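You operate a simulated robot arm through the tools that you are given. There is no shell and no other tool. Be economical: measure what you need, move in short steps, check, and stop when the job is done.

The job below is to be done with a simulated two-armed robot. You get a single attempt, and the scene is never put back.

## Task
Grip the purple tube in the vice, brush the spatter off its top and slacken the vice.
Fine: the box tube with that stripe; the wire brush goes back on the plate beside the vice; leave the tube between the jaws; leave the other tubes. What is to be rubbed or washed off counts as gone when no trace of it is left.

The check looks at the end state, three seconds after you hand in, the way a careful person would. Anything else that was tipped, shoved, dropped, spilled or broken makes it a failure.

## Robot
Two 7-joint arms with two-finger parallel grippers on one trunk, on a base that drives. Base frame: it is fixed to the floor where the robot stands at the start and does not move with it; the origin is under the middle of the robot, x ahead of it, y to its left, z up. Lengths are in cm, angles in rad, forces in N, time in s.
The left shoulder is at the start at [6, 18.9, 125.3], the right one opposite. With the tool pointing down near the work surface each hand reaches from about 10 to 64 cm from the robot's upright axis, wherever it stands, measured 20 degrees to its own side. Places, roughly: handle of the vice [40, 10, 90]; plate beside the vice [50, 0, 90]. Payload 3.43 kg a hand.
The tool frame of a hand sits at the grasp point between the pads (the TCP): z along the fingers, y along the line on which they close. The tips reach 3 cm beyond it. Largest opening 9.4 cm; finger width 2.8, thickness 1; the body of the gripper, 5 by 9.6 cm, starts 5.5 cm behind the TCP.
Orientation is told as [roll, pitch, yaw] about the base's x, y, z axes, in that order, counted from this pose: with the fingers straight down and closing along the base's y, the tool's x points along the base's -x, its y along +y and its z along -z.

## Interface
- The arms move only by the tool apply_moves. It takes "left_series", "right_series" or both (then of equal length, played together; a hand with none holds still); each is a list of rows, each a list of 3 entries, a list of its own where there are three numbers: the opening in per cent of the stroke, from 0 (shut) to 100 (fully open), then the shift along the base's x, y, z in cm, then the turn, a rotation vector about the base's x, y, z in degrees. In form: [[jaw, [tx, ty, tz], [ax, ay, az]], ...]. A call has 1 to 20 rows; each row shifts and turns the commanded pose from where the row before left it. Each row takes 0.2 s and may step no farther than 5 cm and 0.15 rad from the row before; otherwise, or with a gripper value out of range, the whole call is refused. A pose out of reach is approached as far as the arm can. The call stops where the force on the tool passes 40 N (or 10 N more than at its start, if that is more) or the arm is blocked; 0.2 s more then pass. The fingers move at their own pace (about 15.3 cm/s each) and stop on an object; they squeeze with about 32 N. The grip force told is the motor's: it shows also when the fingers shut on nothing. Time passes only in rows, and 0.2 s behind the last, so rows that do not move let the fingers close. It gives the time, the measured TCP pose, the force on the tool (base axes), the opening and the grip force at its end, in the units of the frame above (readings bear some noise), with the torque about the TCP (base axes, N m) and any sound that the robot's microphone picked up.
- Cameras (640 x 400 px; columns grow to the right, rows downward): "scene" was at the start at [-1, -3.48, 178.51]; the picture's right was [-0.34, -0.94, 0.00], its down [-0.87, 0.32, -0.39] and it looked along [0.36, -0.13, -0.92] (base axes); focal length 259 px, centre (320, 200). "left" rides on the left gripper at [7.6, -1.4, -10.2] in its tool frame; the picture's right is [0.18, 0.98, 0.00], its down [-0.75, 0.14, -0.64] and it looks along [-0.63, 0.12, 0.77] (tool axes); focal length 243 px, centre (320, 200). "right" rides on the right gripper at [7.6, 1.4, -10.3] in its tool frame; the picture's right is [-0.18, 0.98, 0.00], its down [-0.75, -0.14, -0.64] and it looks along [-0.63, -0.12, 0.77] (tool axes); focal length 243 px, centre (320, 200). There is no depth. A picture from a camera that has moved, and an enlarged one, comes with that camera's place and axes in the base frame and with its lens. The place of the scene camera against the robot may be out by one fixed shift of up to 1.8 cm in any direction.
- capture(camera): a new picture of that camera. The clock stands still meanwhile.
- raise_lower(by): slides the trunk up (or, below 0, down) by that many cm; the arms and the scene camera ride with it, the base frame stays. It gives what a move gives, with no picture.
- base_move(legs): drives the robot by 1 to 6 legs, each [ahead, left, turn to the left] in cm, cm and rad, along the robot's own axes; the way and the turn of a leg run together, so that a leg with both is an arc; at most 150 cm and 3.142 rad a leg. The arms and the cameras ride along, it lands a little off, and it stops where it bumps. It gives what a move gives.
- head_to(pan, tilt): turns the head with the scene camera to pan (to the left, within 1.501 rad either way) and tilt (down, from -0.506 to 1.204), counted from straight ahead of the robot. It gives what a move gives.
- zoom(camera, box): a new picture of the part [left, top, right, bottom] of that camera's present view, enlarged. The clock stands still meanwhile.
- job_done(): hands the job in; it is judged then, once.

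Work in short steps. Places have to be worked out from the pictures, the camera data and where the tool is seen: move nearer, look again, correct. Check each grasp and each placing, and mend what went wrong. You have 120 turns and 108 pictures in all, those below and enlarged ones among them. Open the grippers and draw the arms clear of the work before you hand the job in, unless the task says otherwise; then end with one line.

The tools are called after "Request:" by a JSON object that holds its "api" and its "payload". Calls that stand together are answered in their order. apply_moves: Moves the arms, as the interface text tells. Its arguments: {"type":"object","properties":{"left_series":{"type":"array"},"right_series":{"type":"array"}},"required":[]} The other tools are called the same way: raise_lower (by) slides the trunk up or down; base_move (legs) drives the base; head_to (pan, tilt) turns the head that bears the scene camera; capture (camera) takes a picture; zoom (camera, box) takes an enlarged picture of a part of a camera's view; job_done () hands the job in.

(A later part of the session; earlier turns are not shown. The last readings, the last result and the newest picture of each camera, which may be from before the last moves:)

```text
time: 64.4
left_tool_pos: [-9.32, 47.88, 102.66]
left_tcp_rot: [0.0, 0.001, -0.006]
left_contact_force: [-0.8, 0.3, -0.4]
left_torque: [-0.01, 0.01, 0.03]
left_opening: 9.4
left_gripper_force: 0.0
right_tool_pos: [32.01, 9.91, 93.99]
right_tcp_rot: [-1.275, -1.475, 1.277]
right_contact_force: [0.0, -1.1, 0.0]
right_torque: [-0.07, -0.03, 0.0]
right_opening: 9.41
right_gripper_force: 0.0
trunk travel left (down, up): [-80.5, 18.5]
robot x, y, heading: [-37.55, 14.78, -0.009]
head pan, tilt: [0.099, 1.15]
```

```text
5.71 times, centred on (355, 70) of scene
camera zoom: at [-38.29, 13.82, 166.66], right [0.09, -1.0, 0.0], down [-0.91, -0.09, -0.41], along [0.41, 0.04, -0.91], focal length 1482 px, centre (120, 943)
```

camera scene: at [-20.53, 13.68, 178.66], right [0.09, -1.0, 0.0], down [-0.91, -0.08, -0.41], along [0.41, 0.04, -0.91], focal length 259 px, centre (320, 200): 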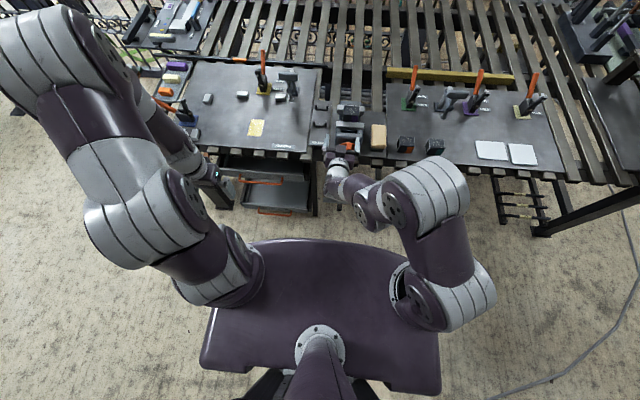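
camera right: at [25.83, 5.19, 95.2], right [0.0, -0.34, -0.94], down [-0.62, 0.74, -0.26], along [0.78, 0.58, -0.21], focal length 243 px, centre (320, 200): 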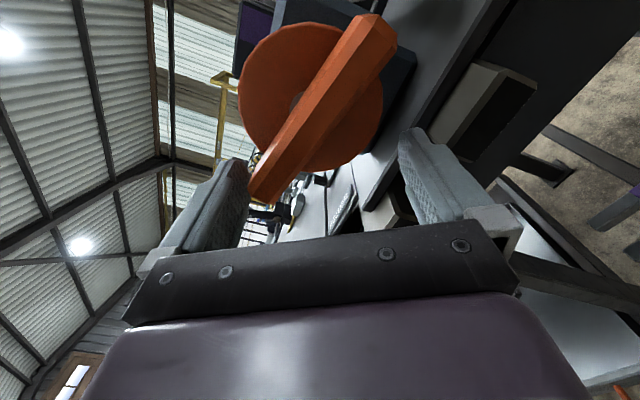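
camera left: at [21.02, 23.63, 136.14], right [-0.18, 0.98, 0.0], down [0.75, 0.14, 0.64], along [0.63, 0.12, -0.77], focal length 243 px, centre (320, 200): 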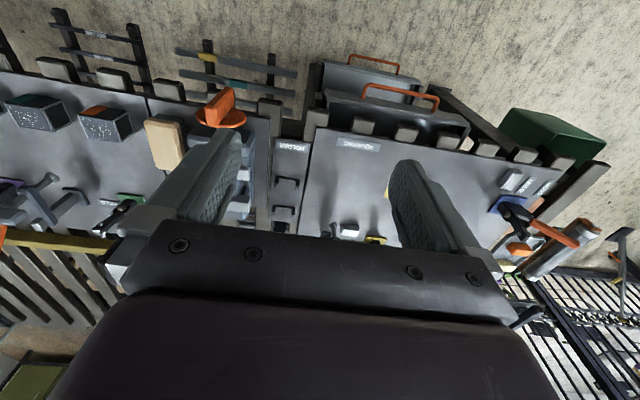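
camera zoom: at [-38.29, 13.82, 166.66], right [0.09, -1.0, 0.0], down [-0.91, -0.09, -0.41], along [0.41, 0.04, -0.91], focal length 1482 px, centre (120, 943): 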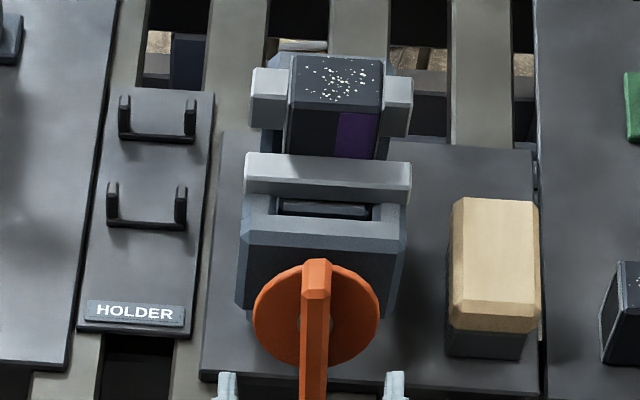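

Retract worked, fin vertical. Now I spin the hand back to −180° in free air.

Request:
{"api": "apply_moves", "payload": {"right_series": [[100, [0, 0, 0], [-8, 0, 0]], [100, [0, 0, 0], [-8, 0, 0]], [100, [0, 0, 0], [-8, 0, 0]], [100, [0, 0, 0], [-8, 0, 0]], [100, [0, 0, 0], [-8, 0, 0]], [100, [0, 0, 0], [-8, 0, 0]], [100, [0, 0, 0], [-8, 0, 0]], [100, [0, 0, 0], [-8, 0, 0]], [100, [0, 0, 0], [-8, 0, 0]], [100, [0, 0, 0], [-8, 0, 0]], [100, [0, 0, 0], [-8, 0, 0]], [100, [0, 0, 0], [-8, 0, 0]], [100, [0, 0, 0], [-8, 0, 0]], [100, [0, 0, 0], [-8, 0, 0]], [100, [0, 0, 0], [-8, 0, 0]], [100, [0, 0, 0], [-8, 0, 0]], [100, [0, 0, 0], [-8, 0, 0]], [100, [0, 0, 0], [-8, 0, 0]], [100, [0, 0, 0], [-8, 0, 0]], [100, [0, 0, 0], [-8, 0, 0]]]}}

Request:
{"api": "apply_moves", "payload": {"right_series": [[100, [0, -0.1, 0.1], [-8, 0, 0]], [100, [0, 0, 0], [-6.5, 0, 0]], [100, [0, 0, 0], [0, 0, 0]]]}}

Request:
{"api": "zoom", "payload": {"camera": "right", "box": [200, 20, 440, 250]}}

```text
time: 68.6
left_tool_pos: [-9.18, 47.9, 102.82]
left_tcp_rot: [0.0, 0.0, -0.006]
left_contact_force: [0.5, 0.0, -0.1]
left_torque: [-0.04, -0.05, -0.01]
left_opening: 9.4
left_gripper_force: 0.1
right_tool_pos: [32.06, 9.68, 94.23]
right_tcp_rot: [-1.672, 1.314, 1.46]
right_contact_force: [-0.9, -0.2, 0.3]
right_torque: [-0.01, 0.02, -0.03]
right_opening: 9.41
right_gripper_force: 0.0
trunk travel left (down, up): [-80.5, 18.5]
robot x, y, heading: [-37.84, 15.11, -0.004]
head pan, tilt: [0.099, 1.15]
```

```text
time: 69.4
left_tool_pos: [-9.3, 47.92, 102.62]
left_tcp_rot: [0.0, -0.001, -0.005]
left_contact_force: [0.3, -0.7, -0.2]
left_torque: [0.01, 0.0, 0.05]
left_opening: 9.42
left_gripper_force: 0.1
right_tool_pos: [32.02, 9.47, 94.27]
right_tcp_rot: [-3.072, 1.543, 0.063]
right_contact_force: [0.2, -0.7, 0.5]
right_torque: [0.02, -0.01, -0.02]
right_opening: 9.4
right_gripper_force: 0.1
trunk travel left (down, up): [-80.5, 18.5]
robot x, y, heading: [-38.02, 14.6, -0.006]
head pan, tilt: [0.099, 1.15]
```

```text
1.74 times, centred on (320, 135) of right
camera zoom: at [21.57, 8.18, 101.53], right [0.0, -0.98, -0.19], down [-0.62, 0.15, -0.77], along [0.78, 0.11, -0.61], focal length 422 px, centre (320, 313)
```

zoom: 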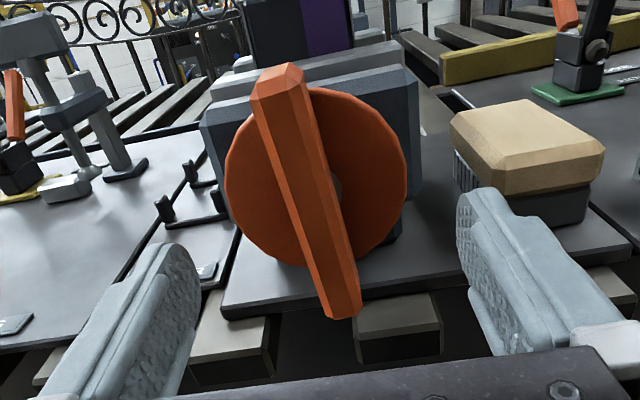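

Aligned. I advance, grip and start the next half-turn.

Request:
{"api": "apply_moves", "payload": {"right_series": [[100, [2, 0.15, 0], [0, 0, 0]], [100, [2, 0, 0], [0, 0, 0]], [70, [0.9, 0, 0], [0, 0, 0]], [30, [0, 0, 0], [0, 0, 0]], [0, [0, 0, 0], [0, 0, 0]], [0, [0, 0, 0], [0, 0, 0]], [0, [0, 0, 0], [0, 0, 0]], [0, [0.01, 0, 0], [8.5, 0, 0]], [0, [0.01, 0, 0], [8.5, 0, 0]], [0, [0.01, 0, 0], [8.5, 0, 0]], [0, [0.01, 0, 0], [8.5, 0, 0]], [0, [0.01, 0, 0], [8.5, 0, 0]], [0, [0.01, 0, 0], [8.5, 0, 0]], [0, [0.01, 0, 0], [8.5, 0, 0]], [0, [0.01, 0, 0], [8.5, 0, 0]], [0, [0.01, 0, 0], [8.5, 0, 0]], [0, [0.01, 0, 0], [8.5, 0, 0]], [0, [0, 0, 0], [0, 0, 0]]]}}

Request:
{"api": "apply_moves", "payload": {"right_series": [[0, [0.01, 0, 0], [8.5, 0, 0]], [0, [0.01, 0, 0], [8.5, 0, 0]], [0, [0.01, 0, 0], [8.5, 0, 0]], [0, [0.01, 0, 0], [8.5, 0, 0]], [0, [0.01, 0, 0], [8.5, 0, 0]], [0, [0.01, 0, 0], [8.5, 0, 0]], [0, [0.01, 0, 0], [8.5, 0, 0]], [0, [0.01, 0, 0], [8.5, 0, 0]], [0, [0.01, 0, 0], [8.5, 0, 0]], [0, [0.01, 0, 0], [8.5, 0, 0]], [0, [0, 0, 0], [0, 0, 0]]]}}

Request:
{"api": "zoom", "payload": {"camera": "scene", "box": [320, 35, 390, 105]}}

```text
time: 73.2
left_tool_pos: [-9.22, 47.73, 102.79]
left_tcp_rot: [0.002, -0.002, -0.007]
left_contact_force: [0.3, -0.4, 0.0]
left_torque: [0.02, 0.0, 0.02]
left_opening: 9.42
left_gripper_force: 0.0
right_tool_pos: [37.16, 9.64, 94.26]
right_tcp_rot: [-1.566, 0.08, 1.541]
right_contact_force: [-6.6, -7.8, -1.9]
right_torque: [-0.01, 0.07, 0.1]
right_opening: 2.23
right_gripper_force: 44.6
trunk travel left (down, up): [-80.5, 18.5]
robot x, y, heading: [-37.42, 14.51, -0.005]
head pan, tilt: [0.099, 1.15]
```

```text
time: 75.6
left_tool_pos: [-9.19, 47.74, 102.66]
left_tcp_rot: [0.002, -0.001, -0.005]
left_contact_force: [0.7, 0.2, -0.2]
left_torque: [0.02, -0.04, -0.01]
left_opening: 9.39
left_gripper_force: 0.1
right_tool_pos: [37.19, 9.73, 94.06]
right_tcp_rot: [-1.39, -1.399, 1.395]
right_contact_force: [-4.9, -2.2, -12.5]
right_torque: [0.0, -0.96, 0.13]
right_opening: 2.25
right_gripper_force: 44.9
trunk travel left (down, up): [-80.5, 18.5]
robot x, y, heading: [-37.88, 14.51, -0.005]
head pan, tilt: [0.099, 1.15]
```

```text
5.71 times, centred on (355, 70) of scene
camera zoom: at [-38.19, 13.74, 166.65], right [0.09, -1.0, 0.0], down [-0.91, -0.09, -0.41], along [0.41, 0.04, -0.91], focal length 1482 px, centre (120, 943)
```

zoom: 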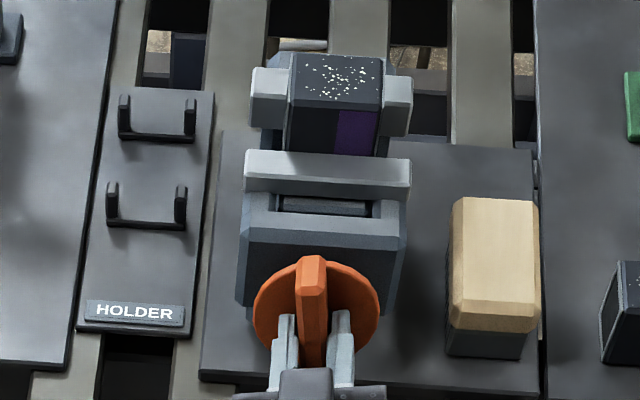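

Jaw is closing ~0.2 cm per half turn. Next cycle: release, retract, spin back.

Request:
{"api": "apply_moves", "payload": {"right_series": [[50, [0, 0, 0], [0, 0, 0]], [100, [0, 0, 0], [0, 0, 0]], [100, [0, 0, 0], [0, 0, 0]], [100, [-2, 0, 0], [0, 0, 0]], [100, [-2, 0, 0], [0, 0, 0]], [100, [-1, 0, 0], [0, 0, 0]], [100, [0, 0, 0], [0, 0, 0]], [100, [0, 0, 0], [-8.5, 0, 0]], [100, [0, 0, 0], [-8.5, 0, 0]], [100, [0, 0, 0], [-8.5, 0, 0]], [100, [0, 0, 0], [-8.5, 0, 0]], [100, [0, 0, 0], [-8.5, 0, 0]], [100, [0, 0, 0], [-8.5, 0, 0]], [100, [0, 0, 0], [-8.5, 0, 0]], [100, [0, 0, 0], [-8.5, 0, 0]], [100, [0, 0, 0], [-8.5, 0, 0]], [100, [0, 0, 0], [-8.5, 0, 0]], [100, [0, 0, 0], [-8.5, 0, 0]], [100, [0, 0, 0], [-8.5, 0, 0]], [100, [0, 0, 0], [-8.5, 0, 0]]]}}

Request:
{"api": "apply_moves", "payload": {"right_series": [[100, [0, 0, 0], [-8.5, 0, 0]], [100, [0, 0, 0], [-8.5, 0, 0]], [100, [0, 0, 0], [-8.5, 0, 0]], [100, [0, 0, 0], [-8.5, 0, 0]], [100, [0, 0, 0], [-8.5, 0, 0]], [100, [0, 0, 0], [-8.5, 0, 0]], [100, [0, 0, 0], [-8.5, 0, 0]], [100, [0, 0, 0], [0, 0, 0]]]}}

Request:
{"api": "zoom", "payload": {"camera": "right", "box": [200, 20, 440, 250]}}

```text
time: 79.8
left_tool_pos: [-9.31, 47.94, 102.74]
left_tcp_rot: [0.001, 0.0, -0.006]
left_contact_force: [-0.4, 0.3, 0.4]
left_torque: [0.04, -0.03, 0.02]
left_opening: 9.37
left_gripper_force: 0.0
right_tool_pos: [32.23, 9.76, 94.25]
right_tcp_rot: [-1.583, 0.533, 1.539]
right_contact_force: [0.9, -0.9, 0.5]
right_torque: [-0.01, -0.02, -0.02]
right_opening: 9.4
right_gripper_force: 0.0
trunk travel left (down, up): [-80.5, 18.5]
robot x, y, heading: [-37.59, 15.08, -0.008]
head pan, tilt: [0.099, 1.15]
```

```text
time: 81.6
left_tool_pos: [-9.31, 47.91, 102.63]
left_tcp_rot: [0.001, 0.0, -0.006]
left_contact_force: [0.6, 1.2, 0.5]
left_torque: [-0.01, -0.04, 0.02]
left_opening: 9.41
left_gripper_force: 0.1
right_tool_pos: [32.06, 9.74, 94.26]
right_tcp_rot: [-3.078, 1.543, 0.054]
right_contact_force: [-1.1, 0.1, -0.7]
right_torque: [0.04, 0.02, -0.01]
right_opening: 9.4
right_gripper_force: 0.2
trunk travel left (down, up): [-80.5, 18.5]
robot x, y, heading: [-37.95, 15.0, -0.005]
head pan, tilt: [0.099, 1.15]
```

```text
1.74 times, centred on (320, 135) of right
camera zoom: at [21.62, 8.4, 101.5], right [0.0, -0.98, -0.19], down [-0.62, 0.15, -0.77], along [0.78, 0.11, -0.61], focal length 422 px, centre (320, 313)
```

zoom: 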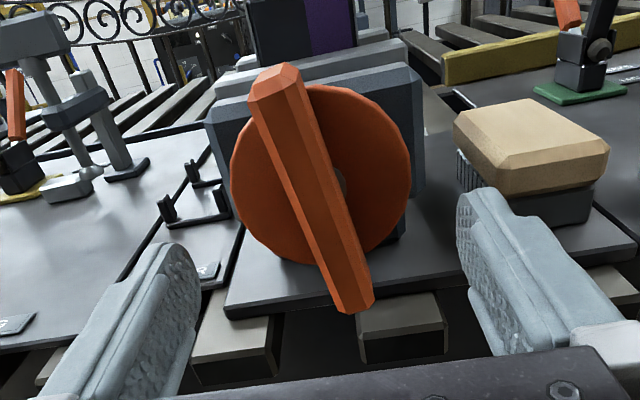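

Aligned again; next half turn.

Request:
{"api": "apply_moves", "payload": {"right_series": [[100, [2.1, 0, 0], [0, 0, 0]], [100, [2, 0, 0], [0, 0, 0]], [70, [1, 0, 0], [0, 0, 0]], [30, [0, 0, 0], [0, 0, 0]], [0, [0, 0, 0], [0, 0, 0]], [0, [0, 0, 0], [0, 0, 0]], [0, [0, 0, 0], [0, 0, 0]], [0, [0.01, 0, 0], [8.5, 0, 0]], [0, [0.01, 0, 0], [8.5, 0, 0]], [0, [0.01, 0, 0], [8.5, 0, 0]], [0, [0.01, 0, 0], [8.5, 0, 0]], [0, [0.01, 0, 0], [8.5, 0, 0]], [0, [0.01, 0, 0], [8.5, 0, 0]], [0, [0.01, 0, 0], [8.5, 0, 0]], [0, [0.01, 0, 0], [8.5, 0, 0]], [0, [0.01, 0, 0], [8.5, 0, 0]], [0, [0.01, 0, 0], [8.5, 0, 0]], [0, [0, 0, 0], [0, 0, 0]]]}}

Request:
{"api": "apply_moves", "payload": {"right_series": [[0, [0.01, 0, 0], [8.5, 0, 0]], [0, [0.01, 0, 0], [8.5, 0, 0]], [0, [0.01, 0, 0], [8.5, 0, 0]], [0, [0.01, 0, 0], [8.5, 0, 0]], [0, [0.01, 0, 0], [8.5, 0, 0]], [0, [0.01, 0, 0], [8.5, 0, 0]], [0, [0.01, 0, 0], [8.5, 0, 0]], [0, [0.01, 0, 0], [8.5, 0, 0]], [0, [0.01, 0, 0], [8.5, 0, 0]], [0, [0.01, 0, 0], [8.5, 0, 0]], [0, [0, 0, 0], [0, 0, 0]]]}}

Request:
{"api": "zoom", "payload": {"camera": "scene", "box": [320, 35, 390, 105]}}

```text
time: 85.4
left_tool_pos: [-9.19, 47.83, 102.75]
left_tcp_rot: [0.003, -0.002, -0.007]
left_contact_force: [0.0, -0.2, -0.3]
left_torque: [-0.02, -0.02, 0.02]
left_opening: 9.42
left_gripper_force: 0.0
right_tool_pos: [37.34, 9.63, 94.25]
right_tcp_rot: [-1.567, 0.079, 1.541]
right_contact_force: [9.0, -7.5, 2.3]
right_torque: [-0.03, -0.19, -0.7]
right_opening: 2.25
right_gripper_force: 44.4
trunk travel left (down, up): [-80.5, 18.5]
robot x, y, heading: [-37.74, 14.73, -0.007]
head pan, tilt: [0.099, 1.15]
```

```text
time: 87.8
left_tool_pos: [-9.25, 47.86, 102.72]
left_tcp_rot: [0.001, 0.0, -0.006]
left_contact_force: [0.1, -1.0, -0.2]
left_torque: [-0.01, -0.02, -0.01]
left_opening: 9.4
left_gripper_force: 0.0
right_tool_pos: [37.46, 9.72, 94.18]
right_tcp_rot: [-1.393, -1.4, 1.398]
right_contact_force: [0.6, -4.1, -0.8]
right_torque: [-0.14, 1.14, -0.18]
right_opening: 2.24
right_gripper_force: 44.7
trunk travel left (down, up): [-80.5, 18.5]
robot x, y, heading: [-37.85, 14.25, -0.006]
head pan, tilt: [0.099, 1.15]
```

```text
5.71 times, centred on (355, 70) of scene
camera zoom: at [-38.23, 13.74, 166.66], right [0.09, -1.0, 0.0], down [-0.91, -0.09, -0.41], along [0.41, 0.04, -0.91], focal length 1482 px, centre (120, 943)
```

zoom: 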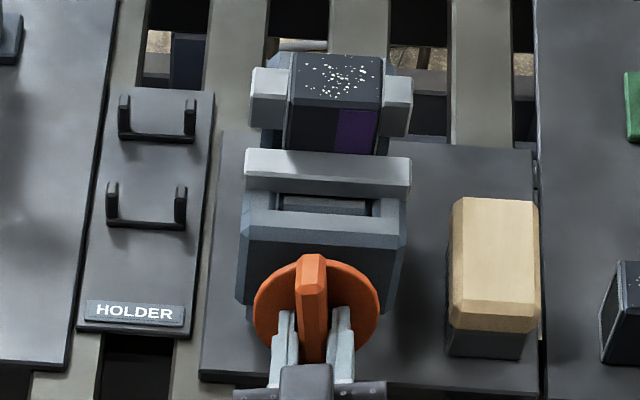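

Jaw nears the tube. I run another full cycle (release, retract, spin back, regrip, turn) since the poses repeat reliably.

Request:
{"api": "apply_moves", "payload": {"right_series": [[50, [0, 0, 0], [0, 0, 0]], [100, [0, 0, 0], [0, 0, 0]], [100, [0, 0, 0], [0, 0, 0]], [100, [-2, 0, 0], [0, 0, 0]], [100, [-2, 0, 0], [0, 0, 0]], [100, [-1.2, 0, 0], [0, 0, 0]], [100, [0, 0, 0], [0, 0, 0]], [100, [0, 0, 0], [-8.5, 0, 0]], [100, [0, 0, 0], [-8.5, 0, 0]], [100, [0, 0, 0], [-8.5, 0, 0]], [100, [0, 0, 0], [-8.5, 0, 0]], [100, [0, 0, 0], [-8.5, 0, 0]], [100, [0, 0, 0], [-8.5, 0, 0]], [100, [0, 0, 0], [-8.5, 0, 0]], [100, [0, 0, 0], [-8.5, 0, 0]], [100, [0, 0, 0], [-8.5, 0, 0]], [100, [0, 0, 0], [-8.5, 0, 0]], [100, [0, 0, 0], [-8.5, 0, 0]], [100, [0, 0, 0], [-8.5, 0, 0]], [100, [0, 0, 0], [-8.5, 0, 0]]]}}

Request:
{"api": "apply_moves", "payload": {"right_series": [[100, [0, 0, 0], [-8.5, 0, 0]], [100, [0, 0, 0], [-8.5, 0, 0]], [100, [0, 0, 0], [-8.5, 0, 0]], [100, [0, 0, 0], [-8.5, 0, 0]], [100, [0, 0, 0], [-8.5, 0, 0]], [100, [0, 0, 0], [-8.5, 0, 0]], [100, [0, 0, 0], [-8.5, 0, 0]], [100, [2.1, 0, 0], [0, 0, 0]], [100, [2, 0, 0], [0, 0, 0]], [70, [1.1, 0, 0], [0, 0, 0]], [30, [0, 0, 0], [0, 0, 0]], [0, [0, 0, 0], [0, 0, 0]], [0, [0, 0, 0], [0, 0, 0]], [0, [0, 0, 0], [0, 0, 0]]]}}

Request:
{"api": "apply_moves", "payload": {"right_series": [[0, [0.01, 0, 0], [8.5, 0, 0]], [0, [0.01, 0, 0], [8.5, 0, 0]], [0, [0.01, 0, 0], [8.5, 0, 0]], [0, [0.01, 0, 0], [8.5, 0, 0]], [0, [0.01, 0, 0], [8.5, 0, 0]], [0, [0.01, 0, 0], [8.5, 0, 0]], [0, [0.01, 0, 0], [8.5, 0, 0]], [0, [0.01, 0, 0], [8.5, 0, 0]], [0, [0.01, 0, 0], [8.5, 0, 0]], [0, [0.01, 0, 0], [8.5, 0, 0]], [0, [0, 0, 0], [0, 0, 0]]]}}

Request:
{"api": "zoom", "payload": {"camera": "scene", "box": [320, 35, 390, 105]}}

```text
time: 92.0
left_tool_pos: [-9.25, 47.88, 102.75]
left_tcp_rot: [0.001, 0.0, -0.005]
left_contact_force: [0.3, -0.3, -0.2]
left_torque: [-0.02, 0.0, 0.02]
left_opening: 9.38
left_gripper_force: 0.1
right_tool_pos: [32.36, 9.74, 94.16]
right_tcp_rot: [-1.582, 0.532, 1.538]
right_contact_force: [0.4, 0.0, 0.5]
right_torque: [0.01, -0.01, -0.01]
right_opening: 9.4
right_gripper_force: 0.1
trunk travel left (down, up): [-80.5, 18.5]
robot x, y, heading: [-37.91, 14.84, -0.004]
head pan, tilt: [0.099, 1.15]
```

```text
time: 95.0
left_tool_pos: [-9.32, 47.8, 102.72]
left_tcp_rot: [0.0, -0.001, -0.006]
left_contact_force: [0.3, -1.3, 0.3]
left_torque: [0.01, -0.01, -0.03]
left_opening: 9.38
left_gripper_force: 0.2
right_tool_pos: [37.56, 9.82, 94.43]
right_tcp_rot: [-3.023, 1.54, 0.111]
right_contact_force: [4.8, 1.1, 10.4]
right_torque: [-0.15, 1.22, 0.07]
right_opening: 2.22
right_gripper_force: 45.4
trunk travel left (down, up): [-80.5, 18.5]
robot x, y, heading: [-37.48, 14.61, -0.004]
head pan, tilt: [0.099, 1.15]
```

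```text
time: 97.4
left_tool_pos: [-9.23, 47.79, 102.8]
left_tcp_rot: [0.002, 0.001, -0.007]
left_contact_force: [0.0, -0.2, -0.2]
left_torque: [0.0, -0.01, 0.0]
left_opening: 9.4
left_gripper_force: 0.1
right_tool_pos: [37.51, 9.59, 94.16]
right_tcp_rot: [-1.567, 0.079, 1.539]
right_contact_force: [7.7, -13.3, 6.5]
right_torque: [-0.34, -0.08, -0.5]
right_opening: 2.21
right_gripper_force: 45.2
trunk travel left (down, up): [-80.5, 18.5]
robot x, y, heading: [-37.86, 14.81, -0.006]
head pan, tilt: [0.099, 1.15]
```

```text
5.71 times, centred on (355, 70) of scene
camera zoom: at [-38.27, 13.51, 166.66], right [0.09, -1.0, 0.0], down [-0.91, -0.08, -0.41], along [0.41, 0.04, -0.91], focal length 1482 px, centre (120, 943)
```

zoom: 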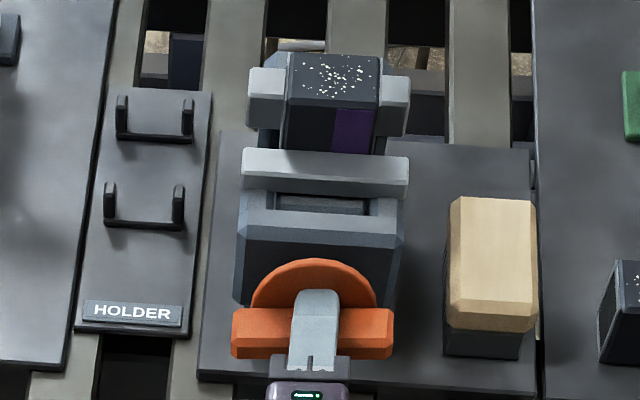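

Resistance is starting (torque −0.34 about x). I keep turning in this grip and watch the torque.

Request:
{"api": "apply_moves", "payload": {"right_series": [[0, [0.01, 0, 0], [8.5, 0, 0]], [0, [0.01, 0, 0], [8.5, 0, 0]], [0, [0.01, 0, 0], [8.5, 0, 0]], [0, [0, 0, 0], [0, 0, 0]]]}}

Request:
{"api": "apply_moves", "payload": {"right_series": [[0, [0.01, 0, 0], [8.5, 0, 0]], [0, [0.01, 0, 0], [8.5, 0, 0]], [0, [0.01, 0, 0], [8.5, 0, 0]], [0, [0, 0, 0], [0, 0, 0]]]}}

Request:
{"api": "apply_moves", "payload": {"right_series": [[0, [0.01, 0, 0], [8.5, 0, 0]], [0, [0.01, 0, 0], [8.5, 0, 0]], [0, [0.01, 0, 0], [8.5, 0, 0]], [0, [0, 0, 0], [0, 0, 0]]]}}

Request:
{"api": "zoom", "payload": {"camera": "scene", "box": [320, 35, 390, 105]}}

```text
time: 98.4
left_tool_pos: [-9.17, 47.8, 102.86]
left_tcp_rot: [0.004, 0.0, -0.006]
left_contact_force: [-0.1, 0.6, -0.7]
left_torque: [0.01, 0.0, 0.01]
left_opening: 9.43
left_gripper_force: 0.1
right_tool_pos: [37.52, 9.58, 94.12]
right_tcp_rot: [-1.554, -0.365, 1.539]
right_contact_force: [5.1, -14.5, 2.0]
right_torque: [-0.35, -0.23, 0.52]
right_opening: 2.27
right_gripper_force: 45.0
trunk travel left (down, up): [-80.5, 18.5]
robot x, y, heading: [-37.83, 14.9, -0.008]
head pan, tilt: [0.099, 1.15]
```

```text
time: 99.4
left_tool_pos: [-9.3, 47.69, 102.71]
left_tcp_rot: [0.001, -0.001, -0.005]
left_contact_force: [0.2, 0.1, -0.3]
left_torque: [0.01, 0.0, -0.01]
left_opening: 9.43
left_gripper_force: 0.0
right_tool_pos: [37.43, 9.65, 94.07]
right_tcp_rot: [-1.532, -0.811, 1.528]
right_contact_force: [-8.0, -12.9, -5.7]
right_torque: [-0.45, -0.53, 0.44]
right_opening: 2.23
right_gripper_force: 44.8
trunk travel left (down, up): [-80.5, 18.5]
robot x, y, heading: [-37.4, 14.76, -0.004]
head pan, tilt: [0.099, 1.15]
```

```text
time: 100.4
left_tool_pos: [-9.24, 47.7, 102.63]
left_tcp_rot: [0.003, -0.001, -0.005]
left_contact_force: [-0.3, -0.6, 0.6]
left_torque: [0.02, -0.06, 0.01]
left_opening: 9.41
left_gripper_force: 0.1
right_tool_pos: [37.62, 9.74, 93.94]
right_tcp_rot: [-1.468, -1.253, 1.471]
right_contact_force: [-8.5, -8.6, -13.0]
right_torque: [-0.43, -0.73, 0.25]
right_opening: 2.28
right_gripper_force: 44.7
trunk travel left (down, up): [-80.5, 18.5]
robot x, y, heading: [-37.81, 14.91, -0.012]
head pan, tilt: [0.099, 1.15]
```

```text
5.71 times, centred on (355, 70) of scene
camera zoom: at [-38.25, 13.62, 166.65], right [0.09, -1.0, 0.0], down [-0.91, -0.09, -0.41], along [0.41, 0.04, -0.91], focal length 1482 px, centre (120, 943)
```

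zoom: 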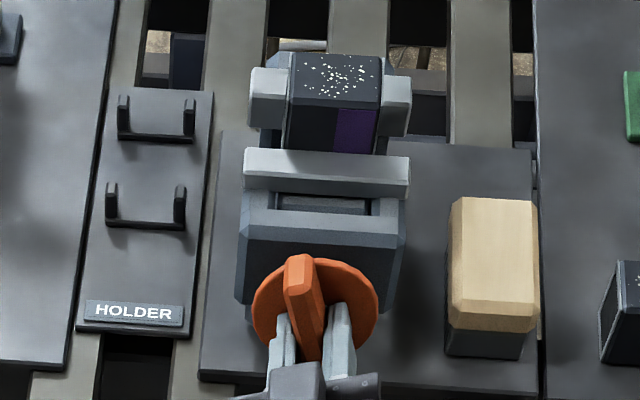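

The jaw has stopped against the tube and torque holds about −0.45 N·m. I add ~12° more to see whether it rises.

Request:
{"api": "apply_moves", "payload": {"right_series": [[0, [0, 0, 0], [6, 0, 0]], [0, [0, 0, 0], [6, 0, 0]], [0, [0, 0, 0], [0, 0, 0]]]}}

Request:
{"api": "zoom", "payload": {"camera": "right", "box": [200, 20, 440, 250]}}

```text
time: 101.2
left_tool_pos: [-9.21, 47.89, 102.71]
left_tcp_rot: [0.002, 0.001, -0.005]
left_contact_force: [0.5, 0.6, 0.5]
left_torque: [0.01, -0.01, -0.01]
left_opening: 9.41
left_gripper_force: 0.0
right_tool_pos: [37.47, 9.61, 94.05]
right_tcp_rot: [-1.293, -1.46, 1.298]
right_contact_force: [-11.0, -6.1, -12.2]
right_torque: [-0.5, 1.15, -0.16]
right_opening: 2.23
right_gripper_force: 45.1
trunk travel left (down, up): [-80.5, 18.5]
robot x, y, heading: [-37.99, 14.38, -0.001]
head pan, tilt: [0.099, 1.15]
```

```text
1.74 times, centred on (320, 135) of right
camera zoom: at [27.07, 10.3, 86.58], right [0.0, 1.0, 0.08], down [-0.62, -0.06, 0.78], along [0.79, -0.05, 0.62], focal length 422 px, centre (320, 313)
```

zoom: 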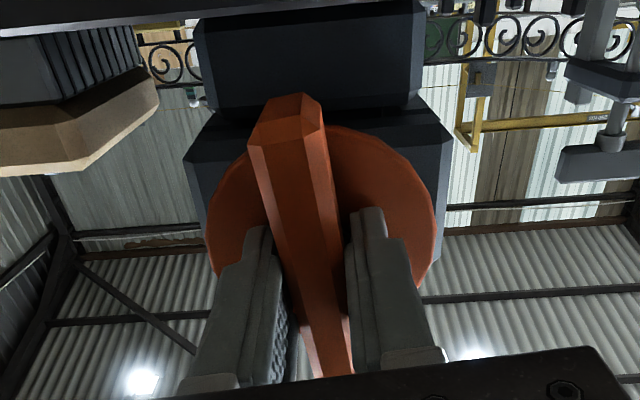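

Torque creeps up to −0.5. I do one more regrip and turn about 90° to make the hold firm.

Request:
{"api": "apply_moves", "payload": {"right_series": [[50, [0, 0, 0], [0, 0, 0]], [100, [0, 0, 0], [0, 0, 0]], [100, [0, 0, 0], [0, 0, 0]], [100, [-2, 0, 0], [0, 0, 0]], [100, [-2, 0, 0], [0, 0, 0]], [100, [-1.2, 0, 0.1], [0, 0, 0]], [100, [0, 0, 0], [0, 0, 0]], [100, [0, 0, 0], [-8.5, 0, 0]], [100, [0, 0, 0], [-8.5, 0, 0]], [100, [0, 0, 0], [-8.5, 0, 0]], [100, [0, 0, 0], [-8.5, 0, 0]], [100, [0, 0, 0], [-8.5, 0, 0]], [100, [0, 0, 0], [-8.5, 0, 0]], [100, [0, 0, 0], [-8.5, 0, 0]], [100, [0, 0, 0], [-8.5, 0, 0]], [100, [0, 0, 0], [-8.5, 0, 0]], [100, [0, 0, 0], [-8.5, 0, 0]], [100, [0, 0, 0], [-8.5, 0, 0]], [100, [0, 0, 0], [-8.5, 0, 0]], [100, [0, 0, 0], [-8.5, 0, 0]]]}}

Request:
{"api": "apply_moves", "payload": {"right_series": [[100, [0, 0, 0], [-8.5, 0, 0]], [100, [0, 0, 0], [-8.5, 0, 0]], [100, [0, 0, 0], [-8.5, 0, 0]], [100, [0, 0, 0], [-8.5, 0, 0]], [100, [0, 0, 0], [-8.5, 0, 0]], [100, [0, 0, 0], [-8.5, 0, 0]], [100, [0, 0, 0], [-8.5, 0, 0]], [100, [2.1, 0, 0], [0, 0, 0]], [100, [2, 0, 0], [0, 0, 0]], [70, [1.1, 0, 0], [0, 0, 0]], [30, [0, 0, 0], [0, 0, 0]], [0, [0, 0, 0], [0, 0, 0]], [0, [0, 0, 0], [0, 0, 0]], [0, [0, 0, 0], [0, 0, 0]]]}}

Request:
{"api": "apply_moves", "payload": {"right_series": [[0, [0, 0, 0], [8.5, 0, 0]], [0, [0, 0, 0], [8.5, 0, 0]], [0, [0.01, 0, 0], [8.5, 0, 0]], [0, [0, 0, 0], [8.5, 0, 0]], [0, [0, 0, 0], [8.5, 0, 0]], [0, [0, 0, 0], [0, 0, 0]]]}}

Request:
{"api": "apply_moves", "payload": {"right_series": [[0, [0, 0, 0], [8.5, 0, 0]], [0, [0, 0, 0], [8.5, 0, 0]], [0, [0.01, 0, 0], [8.5, 0, 0]], [0, [0, 0, 0], [8.5, 0, 0]], [0, [0, 0, 0], [8.5, 0, 0]], [0, [0, 0, 0], [0, 0, 0]]]}}

Request:
{"api": "zoom", "payload": {"camera": "scene", "box": [320, 35, 390, 105]}}

```text
time: 105.4
left_tool_pos: [-9.3, 47.93, 102.61]
left_tcp_rot: [-0.001, -0.002, -0.005]
left_contact_force: [-0.1, -0.2, -0.9]
left_torque: [0.02, 0.01, 0.01]
left_opening: 9.39
left_gripper_force: 0.0
right_tool_pos: [32.41, 9.74, 94.37]
right_tcp_rot: [-1.579, 0.471, 1.54]
right_contact_force: [0.2, -0.1, -0.7]
right_torque: [0.0, -0.01, -0.02]
right_opening: 9.37
right_gripper_force: 0.0
trunk travel left (down, up): [-80.5, 18.5]
robot x, y, heading: [-37.7, 14.65, -0.005]
head pan, tilt: [0.099, 1.15]
```

```text
time: 108.4
left_tool_pos: [-9.14, 47.85, 102.7]
left_tcp_rot: [0.0, 0.0, -0.005]
left_contact_force: [0.2, 0.1, 0.1]
left_torque: [0.0, 0.0, 0.01]
left_opening: 9.42
left_gripper_force: 0.1
right_tool_pos: [37.51, 9.71, 94.56]
right_tcp_rot: [-1.973, 1.501, 1.16]
right_contact_force: [0.9, -1.1, 1.1]
right_torque: [-0.16, 0.37, 0.1]
right_opening: 2.25
right_gripper_force: 45.3
trunk travel left (down, up): [-80.5, 18.5]
robot x, y, heading: [-37.43, 14.88, -0.006]
head pan, tilt: [0.099, 1.15]
```

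```text
time: 109.8
left_tool_pos: [-9.25, 47.76, 102.83]
left_tcp_rot: [0.002, -0.001, -0.006]
left_contact_force: [0.2, 0.1, -0.6]
left_torque: [-0.02, 0.02, -0.03]
left_opening: 9.41
left_gripper_force: 0.1
right_tool_pos: [37.48, 9.53, 94.38]
right_tcp_rot: [-1.592, 0.761, 1.529]
right_contact_force: [-5.0, -10.6, 0.6]
right_torque: [-0.2, -0.34, -0.31]
right_opening: 2.26
right_gripper_force: 44.9
trunk travel left (down, up): [-80.5, 18.5]
robot x, y, heading: [-37.85, 14.63, -0.01]
head pan, tilt: [0.099, 1.15]
```

```text
time: 111.2
left_tool_pos: [-9.27, 47.69, 102.77]
left_tcp_rot: [0.003, -0.002, -0.007]
left_contact_force: [0.2, -0.5, 0.2]
left_torque: [0.01, 0.02, -0.02]
left_opening: 9.37
left_gripper_force: 0.1
right_tool_pos: [37.5, 9.46, 94.28]
right_tcp_rot: [-1.562, 0.019, 1.543]
right_contact_force: [-7.6, -15.1, -7.7]
right_torque: [-0.31, -0.05, -0.46]
right_opening: 2.24
right_gripper_force: 44.8
trunk travel left (down, up): [-80.5, 18.5]
robot x, y, heading: [-37.82, 14.79, -0.003]
head pan, tilt: [0.099, 1.15]
```

```text
5.71 times, centred on (355, 70) of scene
camera zoom: at [-38.33, 13.47, 166.65], right [0.09, -1.0, 0.0], down [-0.91, -0.08, -0.41], along [0.41, 0.04, -0.91], focal length 1482 px, centre (120, 943)
```

zoom: 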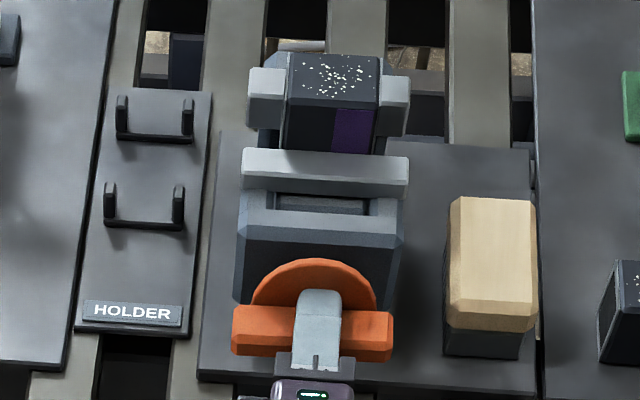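

The torque profile and knob depth repeat the last cycle, so I want to know whether the knob springs back when released. I open the fingers here (fin horizontal) and look.

Request:
{"api": "apply_moves", "payload": {"right_series": [[40, [0, 0, 0], [0, 0, 0]], [100, [0, 0, 0], [0, 0, 0]], [100, [0, 0, 0], [0, 0, 0]], [100, [-2, 0.2, 0], [0, 0, 0]], [100, [-2, 0, 0], [0, 0, 0]], [100, [-1, 0, 0], [0, 0, 0]], [100, [0, 0, 0], [0, 0, 0]]]}}

Request:
{"api": "zoom", "payload": {"camera": "scene", "box": [320, 35, 390, 105]}}

```text
time: 112.8
left_tool_pos: [-9.32, 47.83, 102.69]
left_tcp_rot: [0.0, -0.001, -0.006]
left_contact_force: [0.2, -0.2, -0.3]
left_torque: [-0.03, -0.01, 0.0]
left_opening: 9.38
left_gripper_force: 0.0
right_tool_pos: [32.61, 10.07, 94.47]
right_tcp_rot: [-1.566, 0.022, 1.543]
right_contact_force: [-0.1, 0.2, -0.1]
right_torque: [-0.04, -0.01, -0.01]
right_opening: 9.43
right_gripper_force: 0.0
trunk travel left (down, up): [-80.5, 18.5]
robot x, y, heading: [-37.5, 14.53, -0.003]
head pan, tilt: [0.099, 1.15]
```

```text
5.71 times, centred on (355, 70) of scene
camera zoom: at [-38.3, 13.81, 166.66], right [0.09, -1.0, 0.0], down [-0.91, -0.09, -0.41], along [0.41, 0.04, -0.91], focal length 1482 px, centre (120, 943)
```

zoom: 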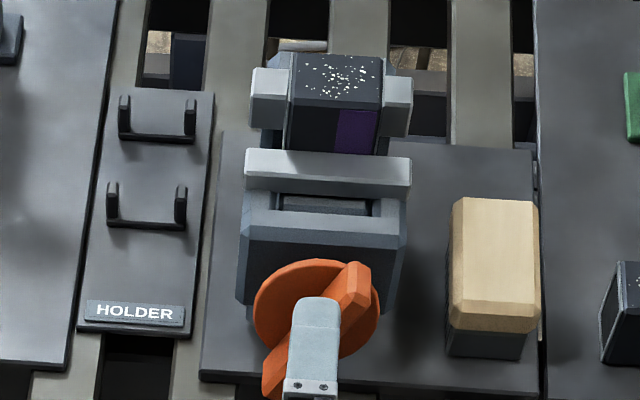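

Released, the knob springs back only ~45° and then holds by friction with the jaws shut on the tube — it is gripped. Now I bring the hand back to roll 0, then tilt it to point down while withdrawing.

Request:
{"api": "apply_moves", "payload": {"right_series": [[100, [-0.5, 0, 0], [8.5, 0, 0]], [100, [0, 0, 0], [8.5, 0, 0]], [100, [0, 0, 0], [8.5, 0, 0]], [100, [0, 0, 0], [8.5, 0, 0]], [100, [0, 0, 0], [8.5, 0, 0]], [100, [0, 0, 0], [8.5, 0, 0]], [100, [0, 0, 0], [8.5, 0, 0]], [100, [0, 0, 0], [8.5, 0, 0]], [100, [0, 0, 0], [8.5, 0, 0]], [100, [0, 0, 0], [8.5, 0, 0]], [100, [0, 0, 0], [0, 0, 0]]]}}

Request:
{"api": "apply_moves", "payload": {"right_series": [[100, [-1.2, -1, 1.2], [0, 8.3, 0]], [100, [-1.2, -1, 1.2], [0, 8.3, 0]], [100, [-1.2, -1, 1.2], [0, 8.3, 0]], [100, [-1.2, -1, 1.2], [0, 8.3, 0]], [100, [-1.2, -1, 1.2], [0, 8.3, 0]], [100, [-1.2, -1, 1.2], [0, 8.3, 0]], [100, [-1.2, -1, 1.2], [0, 8.3, 0]], [100, [-1.2, -1, 1.2], [0, 8.3, 0]], [100, [-1.2, -1, 1.2], [0, 8.3, 0]], [100, [-1.2, -1, 1.2], [0, 8.3, 0]], [100, [0, 0, 0], [0, 5, 0]], [100, [0, 0, 0], [0, 0, 0]]]}}

```text
time: 115.2
left_tool_pos: [-9.18, 47.89, 102.77]
left_tcp_rot: [0.002, 0.0, -0.004]
left_contact_force: [0.2, 0.4, -0.1]
left_torque: [0.01, -0.04, 0.02]
left_opening: 9.41
left_gripper_force: 0.0
right_tool_pos: [32.16, 9.96, 94.43]
right_tcp_rot: [-1.313, -1.46, 1.315]
right_contact_force: [0.4, 0.3, -0.5]
right_torque: [0.02, -0.03, 0.02]
right_opening: 9.41
right_gripper_force: 0.0
trunk travel left (down, up): [-80.5, 18.5]
robot x, y, heading: [-37.84, 14.58, -0.007]
head pan, tilt: [0.099, 1.15]
```

```text
time: 117.8
left_tool_pos: [-9.24, 47.97, 102.73]
left_tcp_rot: [0.0, 0.0, -0.006]
left_contact_force: [0.2, 0.7, 0.0]
left_torque: [0.0, -0.01, 0.0]
left_opening: 9.41
left_gripper_force: 0.0
right_tool_pos: [20.29, -0.04, 106.06]
right_tcp_rot: [0.001, -0.006, 0.111]
right_contact_force: [0.8, 0.3, -0.2]
right_torque: [-0.01, 0.0, 0.01]
right_opening: 9.42
right_gripper_force: 0.1
right hand out of reach, approached as far as the arm can: row 7
trunk travel left (down, up): [-80.5, 18.5]
robot x, y, heading: [-37.7, 14.77, -0.004]
head pan, tilt: [0.099, 1.15]
```

The hand points down again with 0.11 yaw. I fix the yaw, raise the trunk, and drive forward to the former working place.

Request:
{"api": "apply_moves", "payload": {"right_series": [[100, [-2, -1, 0], [0, 0, -6.6]], [100, [-3, -2, 0], [0, 0, 0]], [100, [0, 0, 0], [0, 0, 0]]]}}

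Request:
{"api": "raise_lower", "payload": {"by": 12}}

Request:
{"api": "base_move", "payload": {"legs": [[35, 0, 0.005]]}}

Request:
{"api": "capture", "payload": {"camera": "right"}}

Request:
{"api": "zoom", "payload": {"camera": "scene", "box": [310, 115, 420, 215]}}

```text
time: 118.6
left_tool_pos: [-9.07, 47.98, 102.74]
left_tcp_rot: [0.0, 0.0, -0.006]
left_contact_force: [0.2, -0.2, -0.4]
left_torque: [-0.01, -0.01, -0.02]
left_opening: 9.42
left_gripper_force: 0.1
right_tool_pos: [15.51, -2.83, 106.43]
right_tcp_rot: [0.002, -0.005, -0.004]
right_contact_force: [0.1, -0.3, -0.4]
right_torque: [-0.01, 0.02, -0.01]
right_opening: 9.37
right_gripper_force: 0.1
trunk travel left (down, up): [-80.5, 18.5]
robot x, y, heading: [-38.03, 14.58, -0.008]
head pan, tilt: [0.099, 1.15]
```

```text
time: 120.1
left_tool_pos: [-9.29, 47.89, 114.73]
left_tcp_rot: [0.0, 0.0, -0.005]
left_contact_force: [0.2, -0.1, 0.6]
left_torque: [0.01, 0.03, 0.04]
left_opening: 9.4
left_gripper_force: 0.0
right_tool_pos: [15.46, -2.92, 118.35]
right_tcp_rot: [0.001, -0.006, -0.005]
right_contact_force: [0.4, 0.1, 0.0]
right_torque: [-0.01, 0.03, -0.02]
right_opening: 9.39
right_gripper_force: 0.0
trunk travel left (down, up): [-92.5, 6.5]
robot x, y, heading: [-37.73, 14.74, -0.007]
head pan, tilt: [0.099, 1.15]
```

```text
time: 122.3
left_tool_pos: [24.24, 47.86, 114.72]
left_tcp_rot: [0.0, -0.002, -0.004]
left_contact_force: [-0.4, 0.5, -0.2]
left_torque: [0.02, 0.01, 0.0]
left_opening: 9.39
left_gripper_force: 0.2
right_tool_pos: [48.97, -2.9, 118.52]
right_tcp_rot: [0.003, -0.008, -0.003]
right_contact_force: [0.2, 0.8, 0.3]
right_torque: [-0.01, -0.02, -0.01]
right_opening: 9.4
right_gripper_force: 0.0
trunk travel left (down, up): [-92.5, 6.5]
robot x, y, heading: [-4.21, 14.46, -0.004]
head pan, tilt: [0.099, 1.15]
```

```text
35 pictures are left
camera right: at [41.33, -1.45, 128.68], right [0.19, 0.98, 0.0], down [0.75, -0.14, 0.65], along [0.64, -0.12, -0.76], focal length 243 px, centre (320, 200)
```

right: 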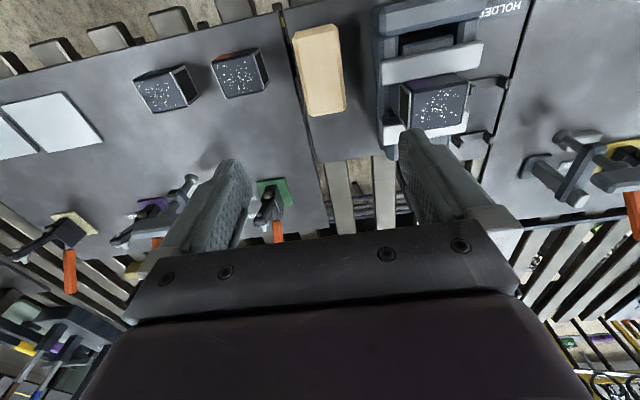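

```text
4.00 times, centred on (365, 165) of scene
camera zoom: at [-4.91, 13.66, 178.66], right [0.1, -1.0, 0.0], down [-0.91, -0.09, -0.41], along [0.41, 0.04, -0.91], focal length 1037 px, centre (140, 340)
```

zoom: 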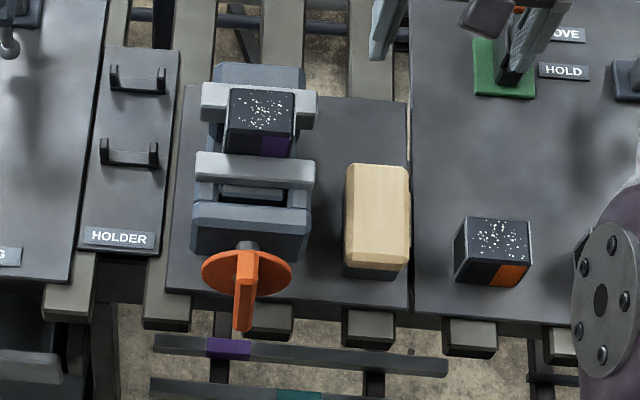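

Brush centre ≈[50.1,-3.0], top z≈91.4, long axis along x. I descend above it to z≈98 and check.

Request:
{"api": "apply_moves", "payload": {"right_series": [[100, [0.6, 0, -4], [0, 0, 0]], [100, [0.5, -0.1, -4], [0, 0, 0]], [100, [0, 0, -4], [0, 0, 0]], [100, [0, 0, -4], [0, 0, 0]], [100, [0, 0, -4], [0, 0, 0]], [100, [0, 0, 0], [0, 0, 0]]]}}

Request:
{"api": "capture", "payload": {"camera": "right"}}

Request:
{"api": "zoom", "payload": {"camera": "scene", "box": [310, 115, 420, 215]}}

```text
time: 123.7
left_tool_pos: [24.27, 47.87, 114.68]
left_tcp_rot: [0.001, -0.001, -0.005]
left_contact_force: [-0.8, -0.5, 0.1]
left_torque: [0.02, 0.04, 0.04]
left_opening: 9.39
left_gripper_force: 0.1
right_tool_pos: [50.22, -3.08, 98.67]
right_tcp_rot: [0.001, -0.007, 0.001]
right_contact_force: [0.2, -0.2, -0.7]
right_torque: [0.01, -0.05, 0.0]
right_opening: 9.41
right_gripper_force: 0.0
trunk travel left (down, up): [-92.5, 6.5]
robot x, y, heading: [-4.14, 14.84, 0.0]
head pan, tilt: [0.099, 1.15]
```

```text
33 pictures are left
camera right: at [42.53, -1.69, 108.79], right [0.19, 0.98, 0.0], down [0.75, -0.14, 0.65], along [0.64, -0.12, -0.76], focal length 243 px, centre (320, 200)
```

right: 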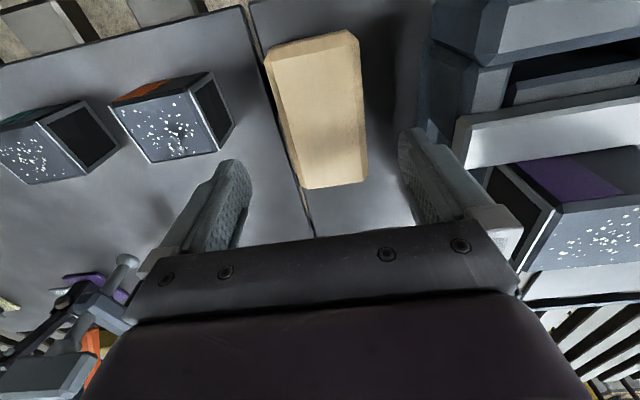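

```text
4.00 times, centred on (365, 165) of scene
camera zoom: at [-4.7, 13.68, 178.66], right [0.1, -1.0, 0.0], down [-0.91, -0.09, -0.41], along [0.41, 0.04, -0.91], focal length 1037 px, centre (140, 340)
```

zoom: 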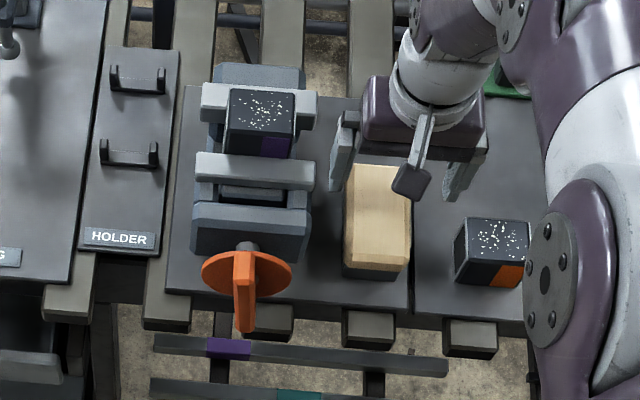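

Aligned. I lower to TCP z≈92 so the tips hold the wooden block, and close.

Request:
{"api": "apply_moves", "payload": {"right_series": [[100, [0, 0.2, -3], [0, 0, 0]], [100, [0, 0, -2], [0, 0, 0]], [100, [0, 0, -1.6], [0, 0, 0]], [100, [0, 0, 0], [0, 0, 0]], [70, [0, 0, 0], [0, 0, 0]], [40, [0, 0, 0], [0, 0, 0]], [0, [0, 0, 0], [0, 0, 0]], [0, [0, 0, 0], [0, 0, 0]]]}}

Request:
{"api": "capture", "payload": {"camera": "right"}}

```text
time: 125.5
left_tool_pos: [24.39, 47.74, 114.79]
left_tcp_rot: [0.0, 0.0, -0.003]
left_contact_force: [-0.9, 0.4, -0.1]
left_torque: [0.0, 0.01, -0.02]
left_opening: 9.38
left_gripper_force: 0.1
right_tool_pos: [50.26, -2.73, 92.0]
right_tcp_rot: [0.002, -0.007, -0.002]
right_contact_force: [0.0, 0.4, 0.8]
right_torque: [0.02, 0.0, 0.02]
right_opening: 6.4
right_gripper_force: 31.6
trunk travel left (down, up): [-92.5, 6.5]
robot x, y, heading: [-4.47, 14.5, -0.003]
head pan, tilt: [0.099, 1.15]
```

```text
31 pictures are left
camera right: at [42.55, -1.34, 102.08], right [0.19, 0.98, 0.0], down [0.75, -0.14, 0.65], along [0.64, -0.12, -0.76], focal length 243 px, centre (320, 200)
```

right: 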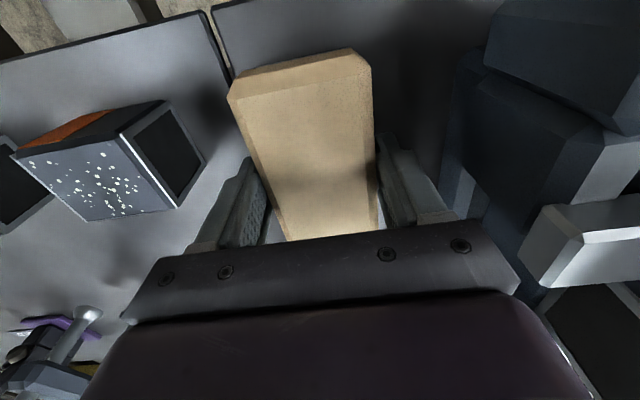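

Gripped (6.4 cm). I lift to z≈112 and move over the tube.

Request:
{"api": "apply_moves", "payload": {"right_series": [[0, [0, 0, 2], [0, 0, 0]], [0, [0, 0, 4], [0, 0, 0]], [0, [0, 0, 5], [0, 0, 0]], [0, [0, 0, 5], [0, 0, 0]], [0, [0, 0, 4], [0, 0, 0]], [0, [0.7, 3, 0], [0, 0, 0]], [0, [0.7, 3, 0], [0, 0, 0]], [0, [0.7, 3.2, 0], [0, 0, 0]], [0, [0.6, 3.2, 0], [0, 0, 0]], [0, [0, 0, 0], [0, 0, 0]]]}}

Request:
{"api": "zoom", "payload": {"camera": "right", "box": [160, 0, 500, 240]}}

Request:
{"api": "zoom", "payload": {"camera": "scene", "box": [310, 115, 420, 215]}}

```text
time: 127.7
left_tool_pos: [24.2, 47.77, 114.76]
left_tcp_rot: [0.002, 0.0, -0.004]
left_contact_force: [0.1, -0.8, -0.9]
left_torque: [0.01, 0.0, -0.03]
left_opening: 9.39
left_gripper_force: 0.1
right_tool_pos: [53.07, 9.59, 111.72]
right_tcp_rot: [0.003, -0.007, -0.001]
right_contact_force: [1.0, -0.1, -1.8]
right_torque: [-0.02, 0.0, 0.02]
right_opening: 6.38
right_gripper_force: 32.1
trunk travel left (down, up): [-92.5, 6.5]
robot x, y, heading: [-4.29, 14.59, -0.006]
head pan, tilt: [0.099, 1.15]
```

```text
1.67 times, centred on (330, 120) of right
camera zoom: at [45.44, 11.05, 121.89], right [0.19, 0.98, 0.0], down [0.75, -0.14, 0.65], along [0.64, -0.12, -0.76], focal length 404 px, centre (303, 333)
```

zoom: 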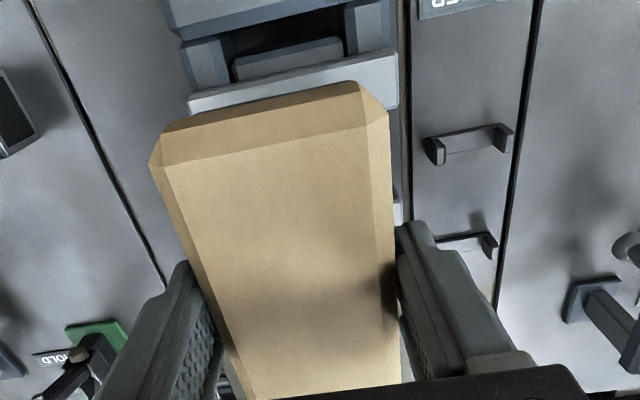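

```text
4.00 times, centred on (365, 165) of scene
camera zoom: at [-4.63, 13.59, 178.66], right [0.1, -1.0, 0.0], down [-0.91, -0.09, -0.41], along [0.41, 0.04, -0.91], focal length 1037 px, centre (140, 340)
```

zoom: 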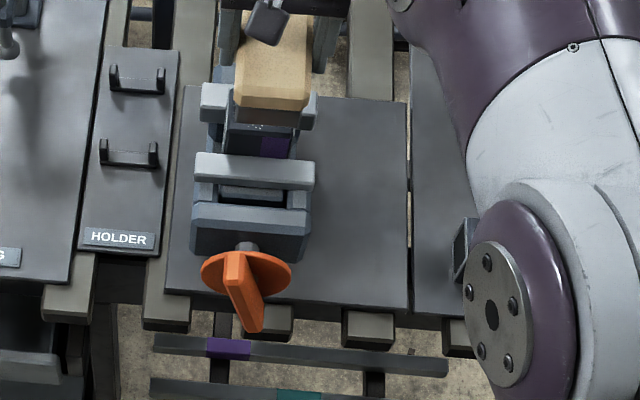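

The knob is slowly relaxing, so I brush promptly. I lower toward the tube top in small steps, watching for contact.

Request:
{"api": "apply_moves", "payload": {"right_series": [[0, [0, 0, -2.5], [0, 0, 0]], [0, [0, 0, -2], [0, 0, 0]], [0, [0, 0, -0.7], [0, 0, 0]], [0, [0, 0, 0], [0, 0, 0]]]}}

Request:
{"api": "apply_moves", "payload": {"right_series": [[0, [0, 0, -0.4], [0, 0, 0]], [0, [0, 0, -0.3], [0, 0, 0]], [0, [0, 0, 0], [0, 0, 0]]]}}

```text
time: 128.7
left_tool_pos: [24.36, 47.83, 114.62]
left_tcp_rot: [0.0, -0.001, -0.003]
left_contact_force: [0.4, -0.2, 0.1]
left_torque: [-0.01, -0.03, -0.04]
left_opening: 9.4
left_gripper_force: 0.0
right_tool_pos: [53.1, 9.7, 106.64]
right_tcp_rot: [0.002, -0.006, -0.002]
right_contact_force: [-0.6, -0.2, -1.6]
right_torque: [0.01, 0.03, 0.0]
right_opening: 6.4
right_gripper_force: 31.8
trunk travel left (down, up): [-92.5, 6.5]
robot x, y, heading: [-3.87, 14.47, -0.001]
head pan, tilt: [0.099, 1.15]
```

```text
time: 129.5
left_tool_pos: [24.04, 47.79, 114.87]
left_tcp_rot: [0.001, -0.001, -0.003]
left_contact_force: [-0.5, 0.1, 0.0]
left_torque: [0.02, 0.01, -0.04]
left_opening: 9.41
left_gripper_force: 0.0
right_tool_pos: [52.8, 9.68, 106.16]
right_tcp_rot: [0.003, -0.012, -0.002]
right_contact_force: [2.1, -2.3, 17.8]
right_torque: [-0.29, 0.25, 0.06]
right_opening: 6.37
right_gripper_force: 31.9
trunk travel left (down, up): [-92.5, 6.5]
robot x, y, heading: [-4.31, 14.58, -0.006]
head pan, tilt: [0.099, 1.15]
```

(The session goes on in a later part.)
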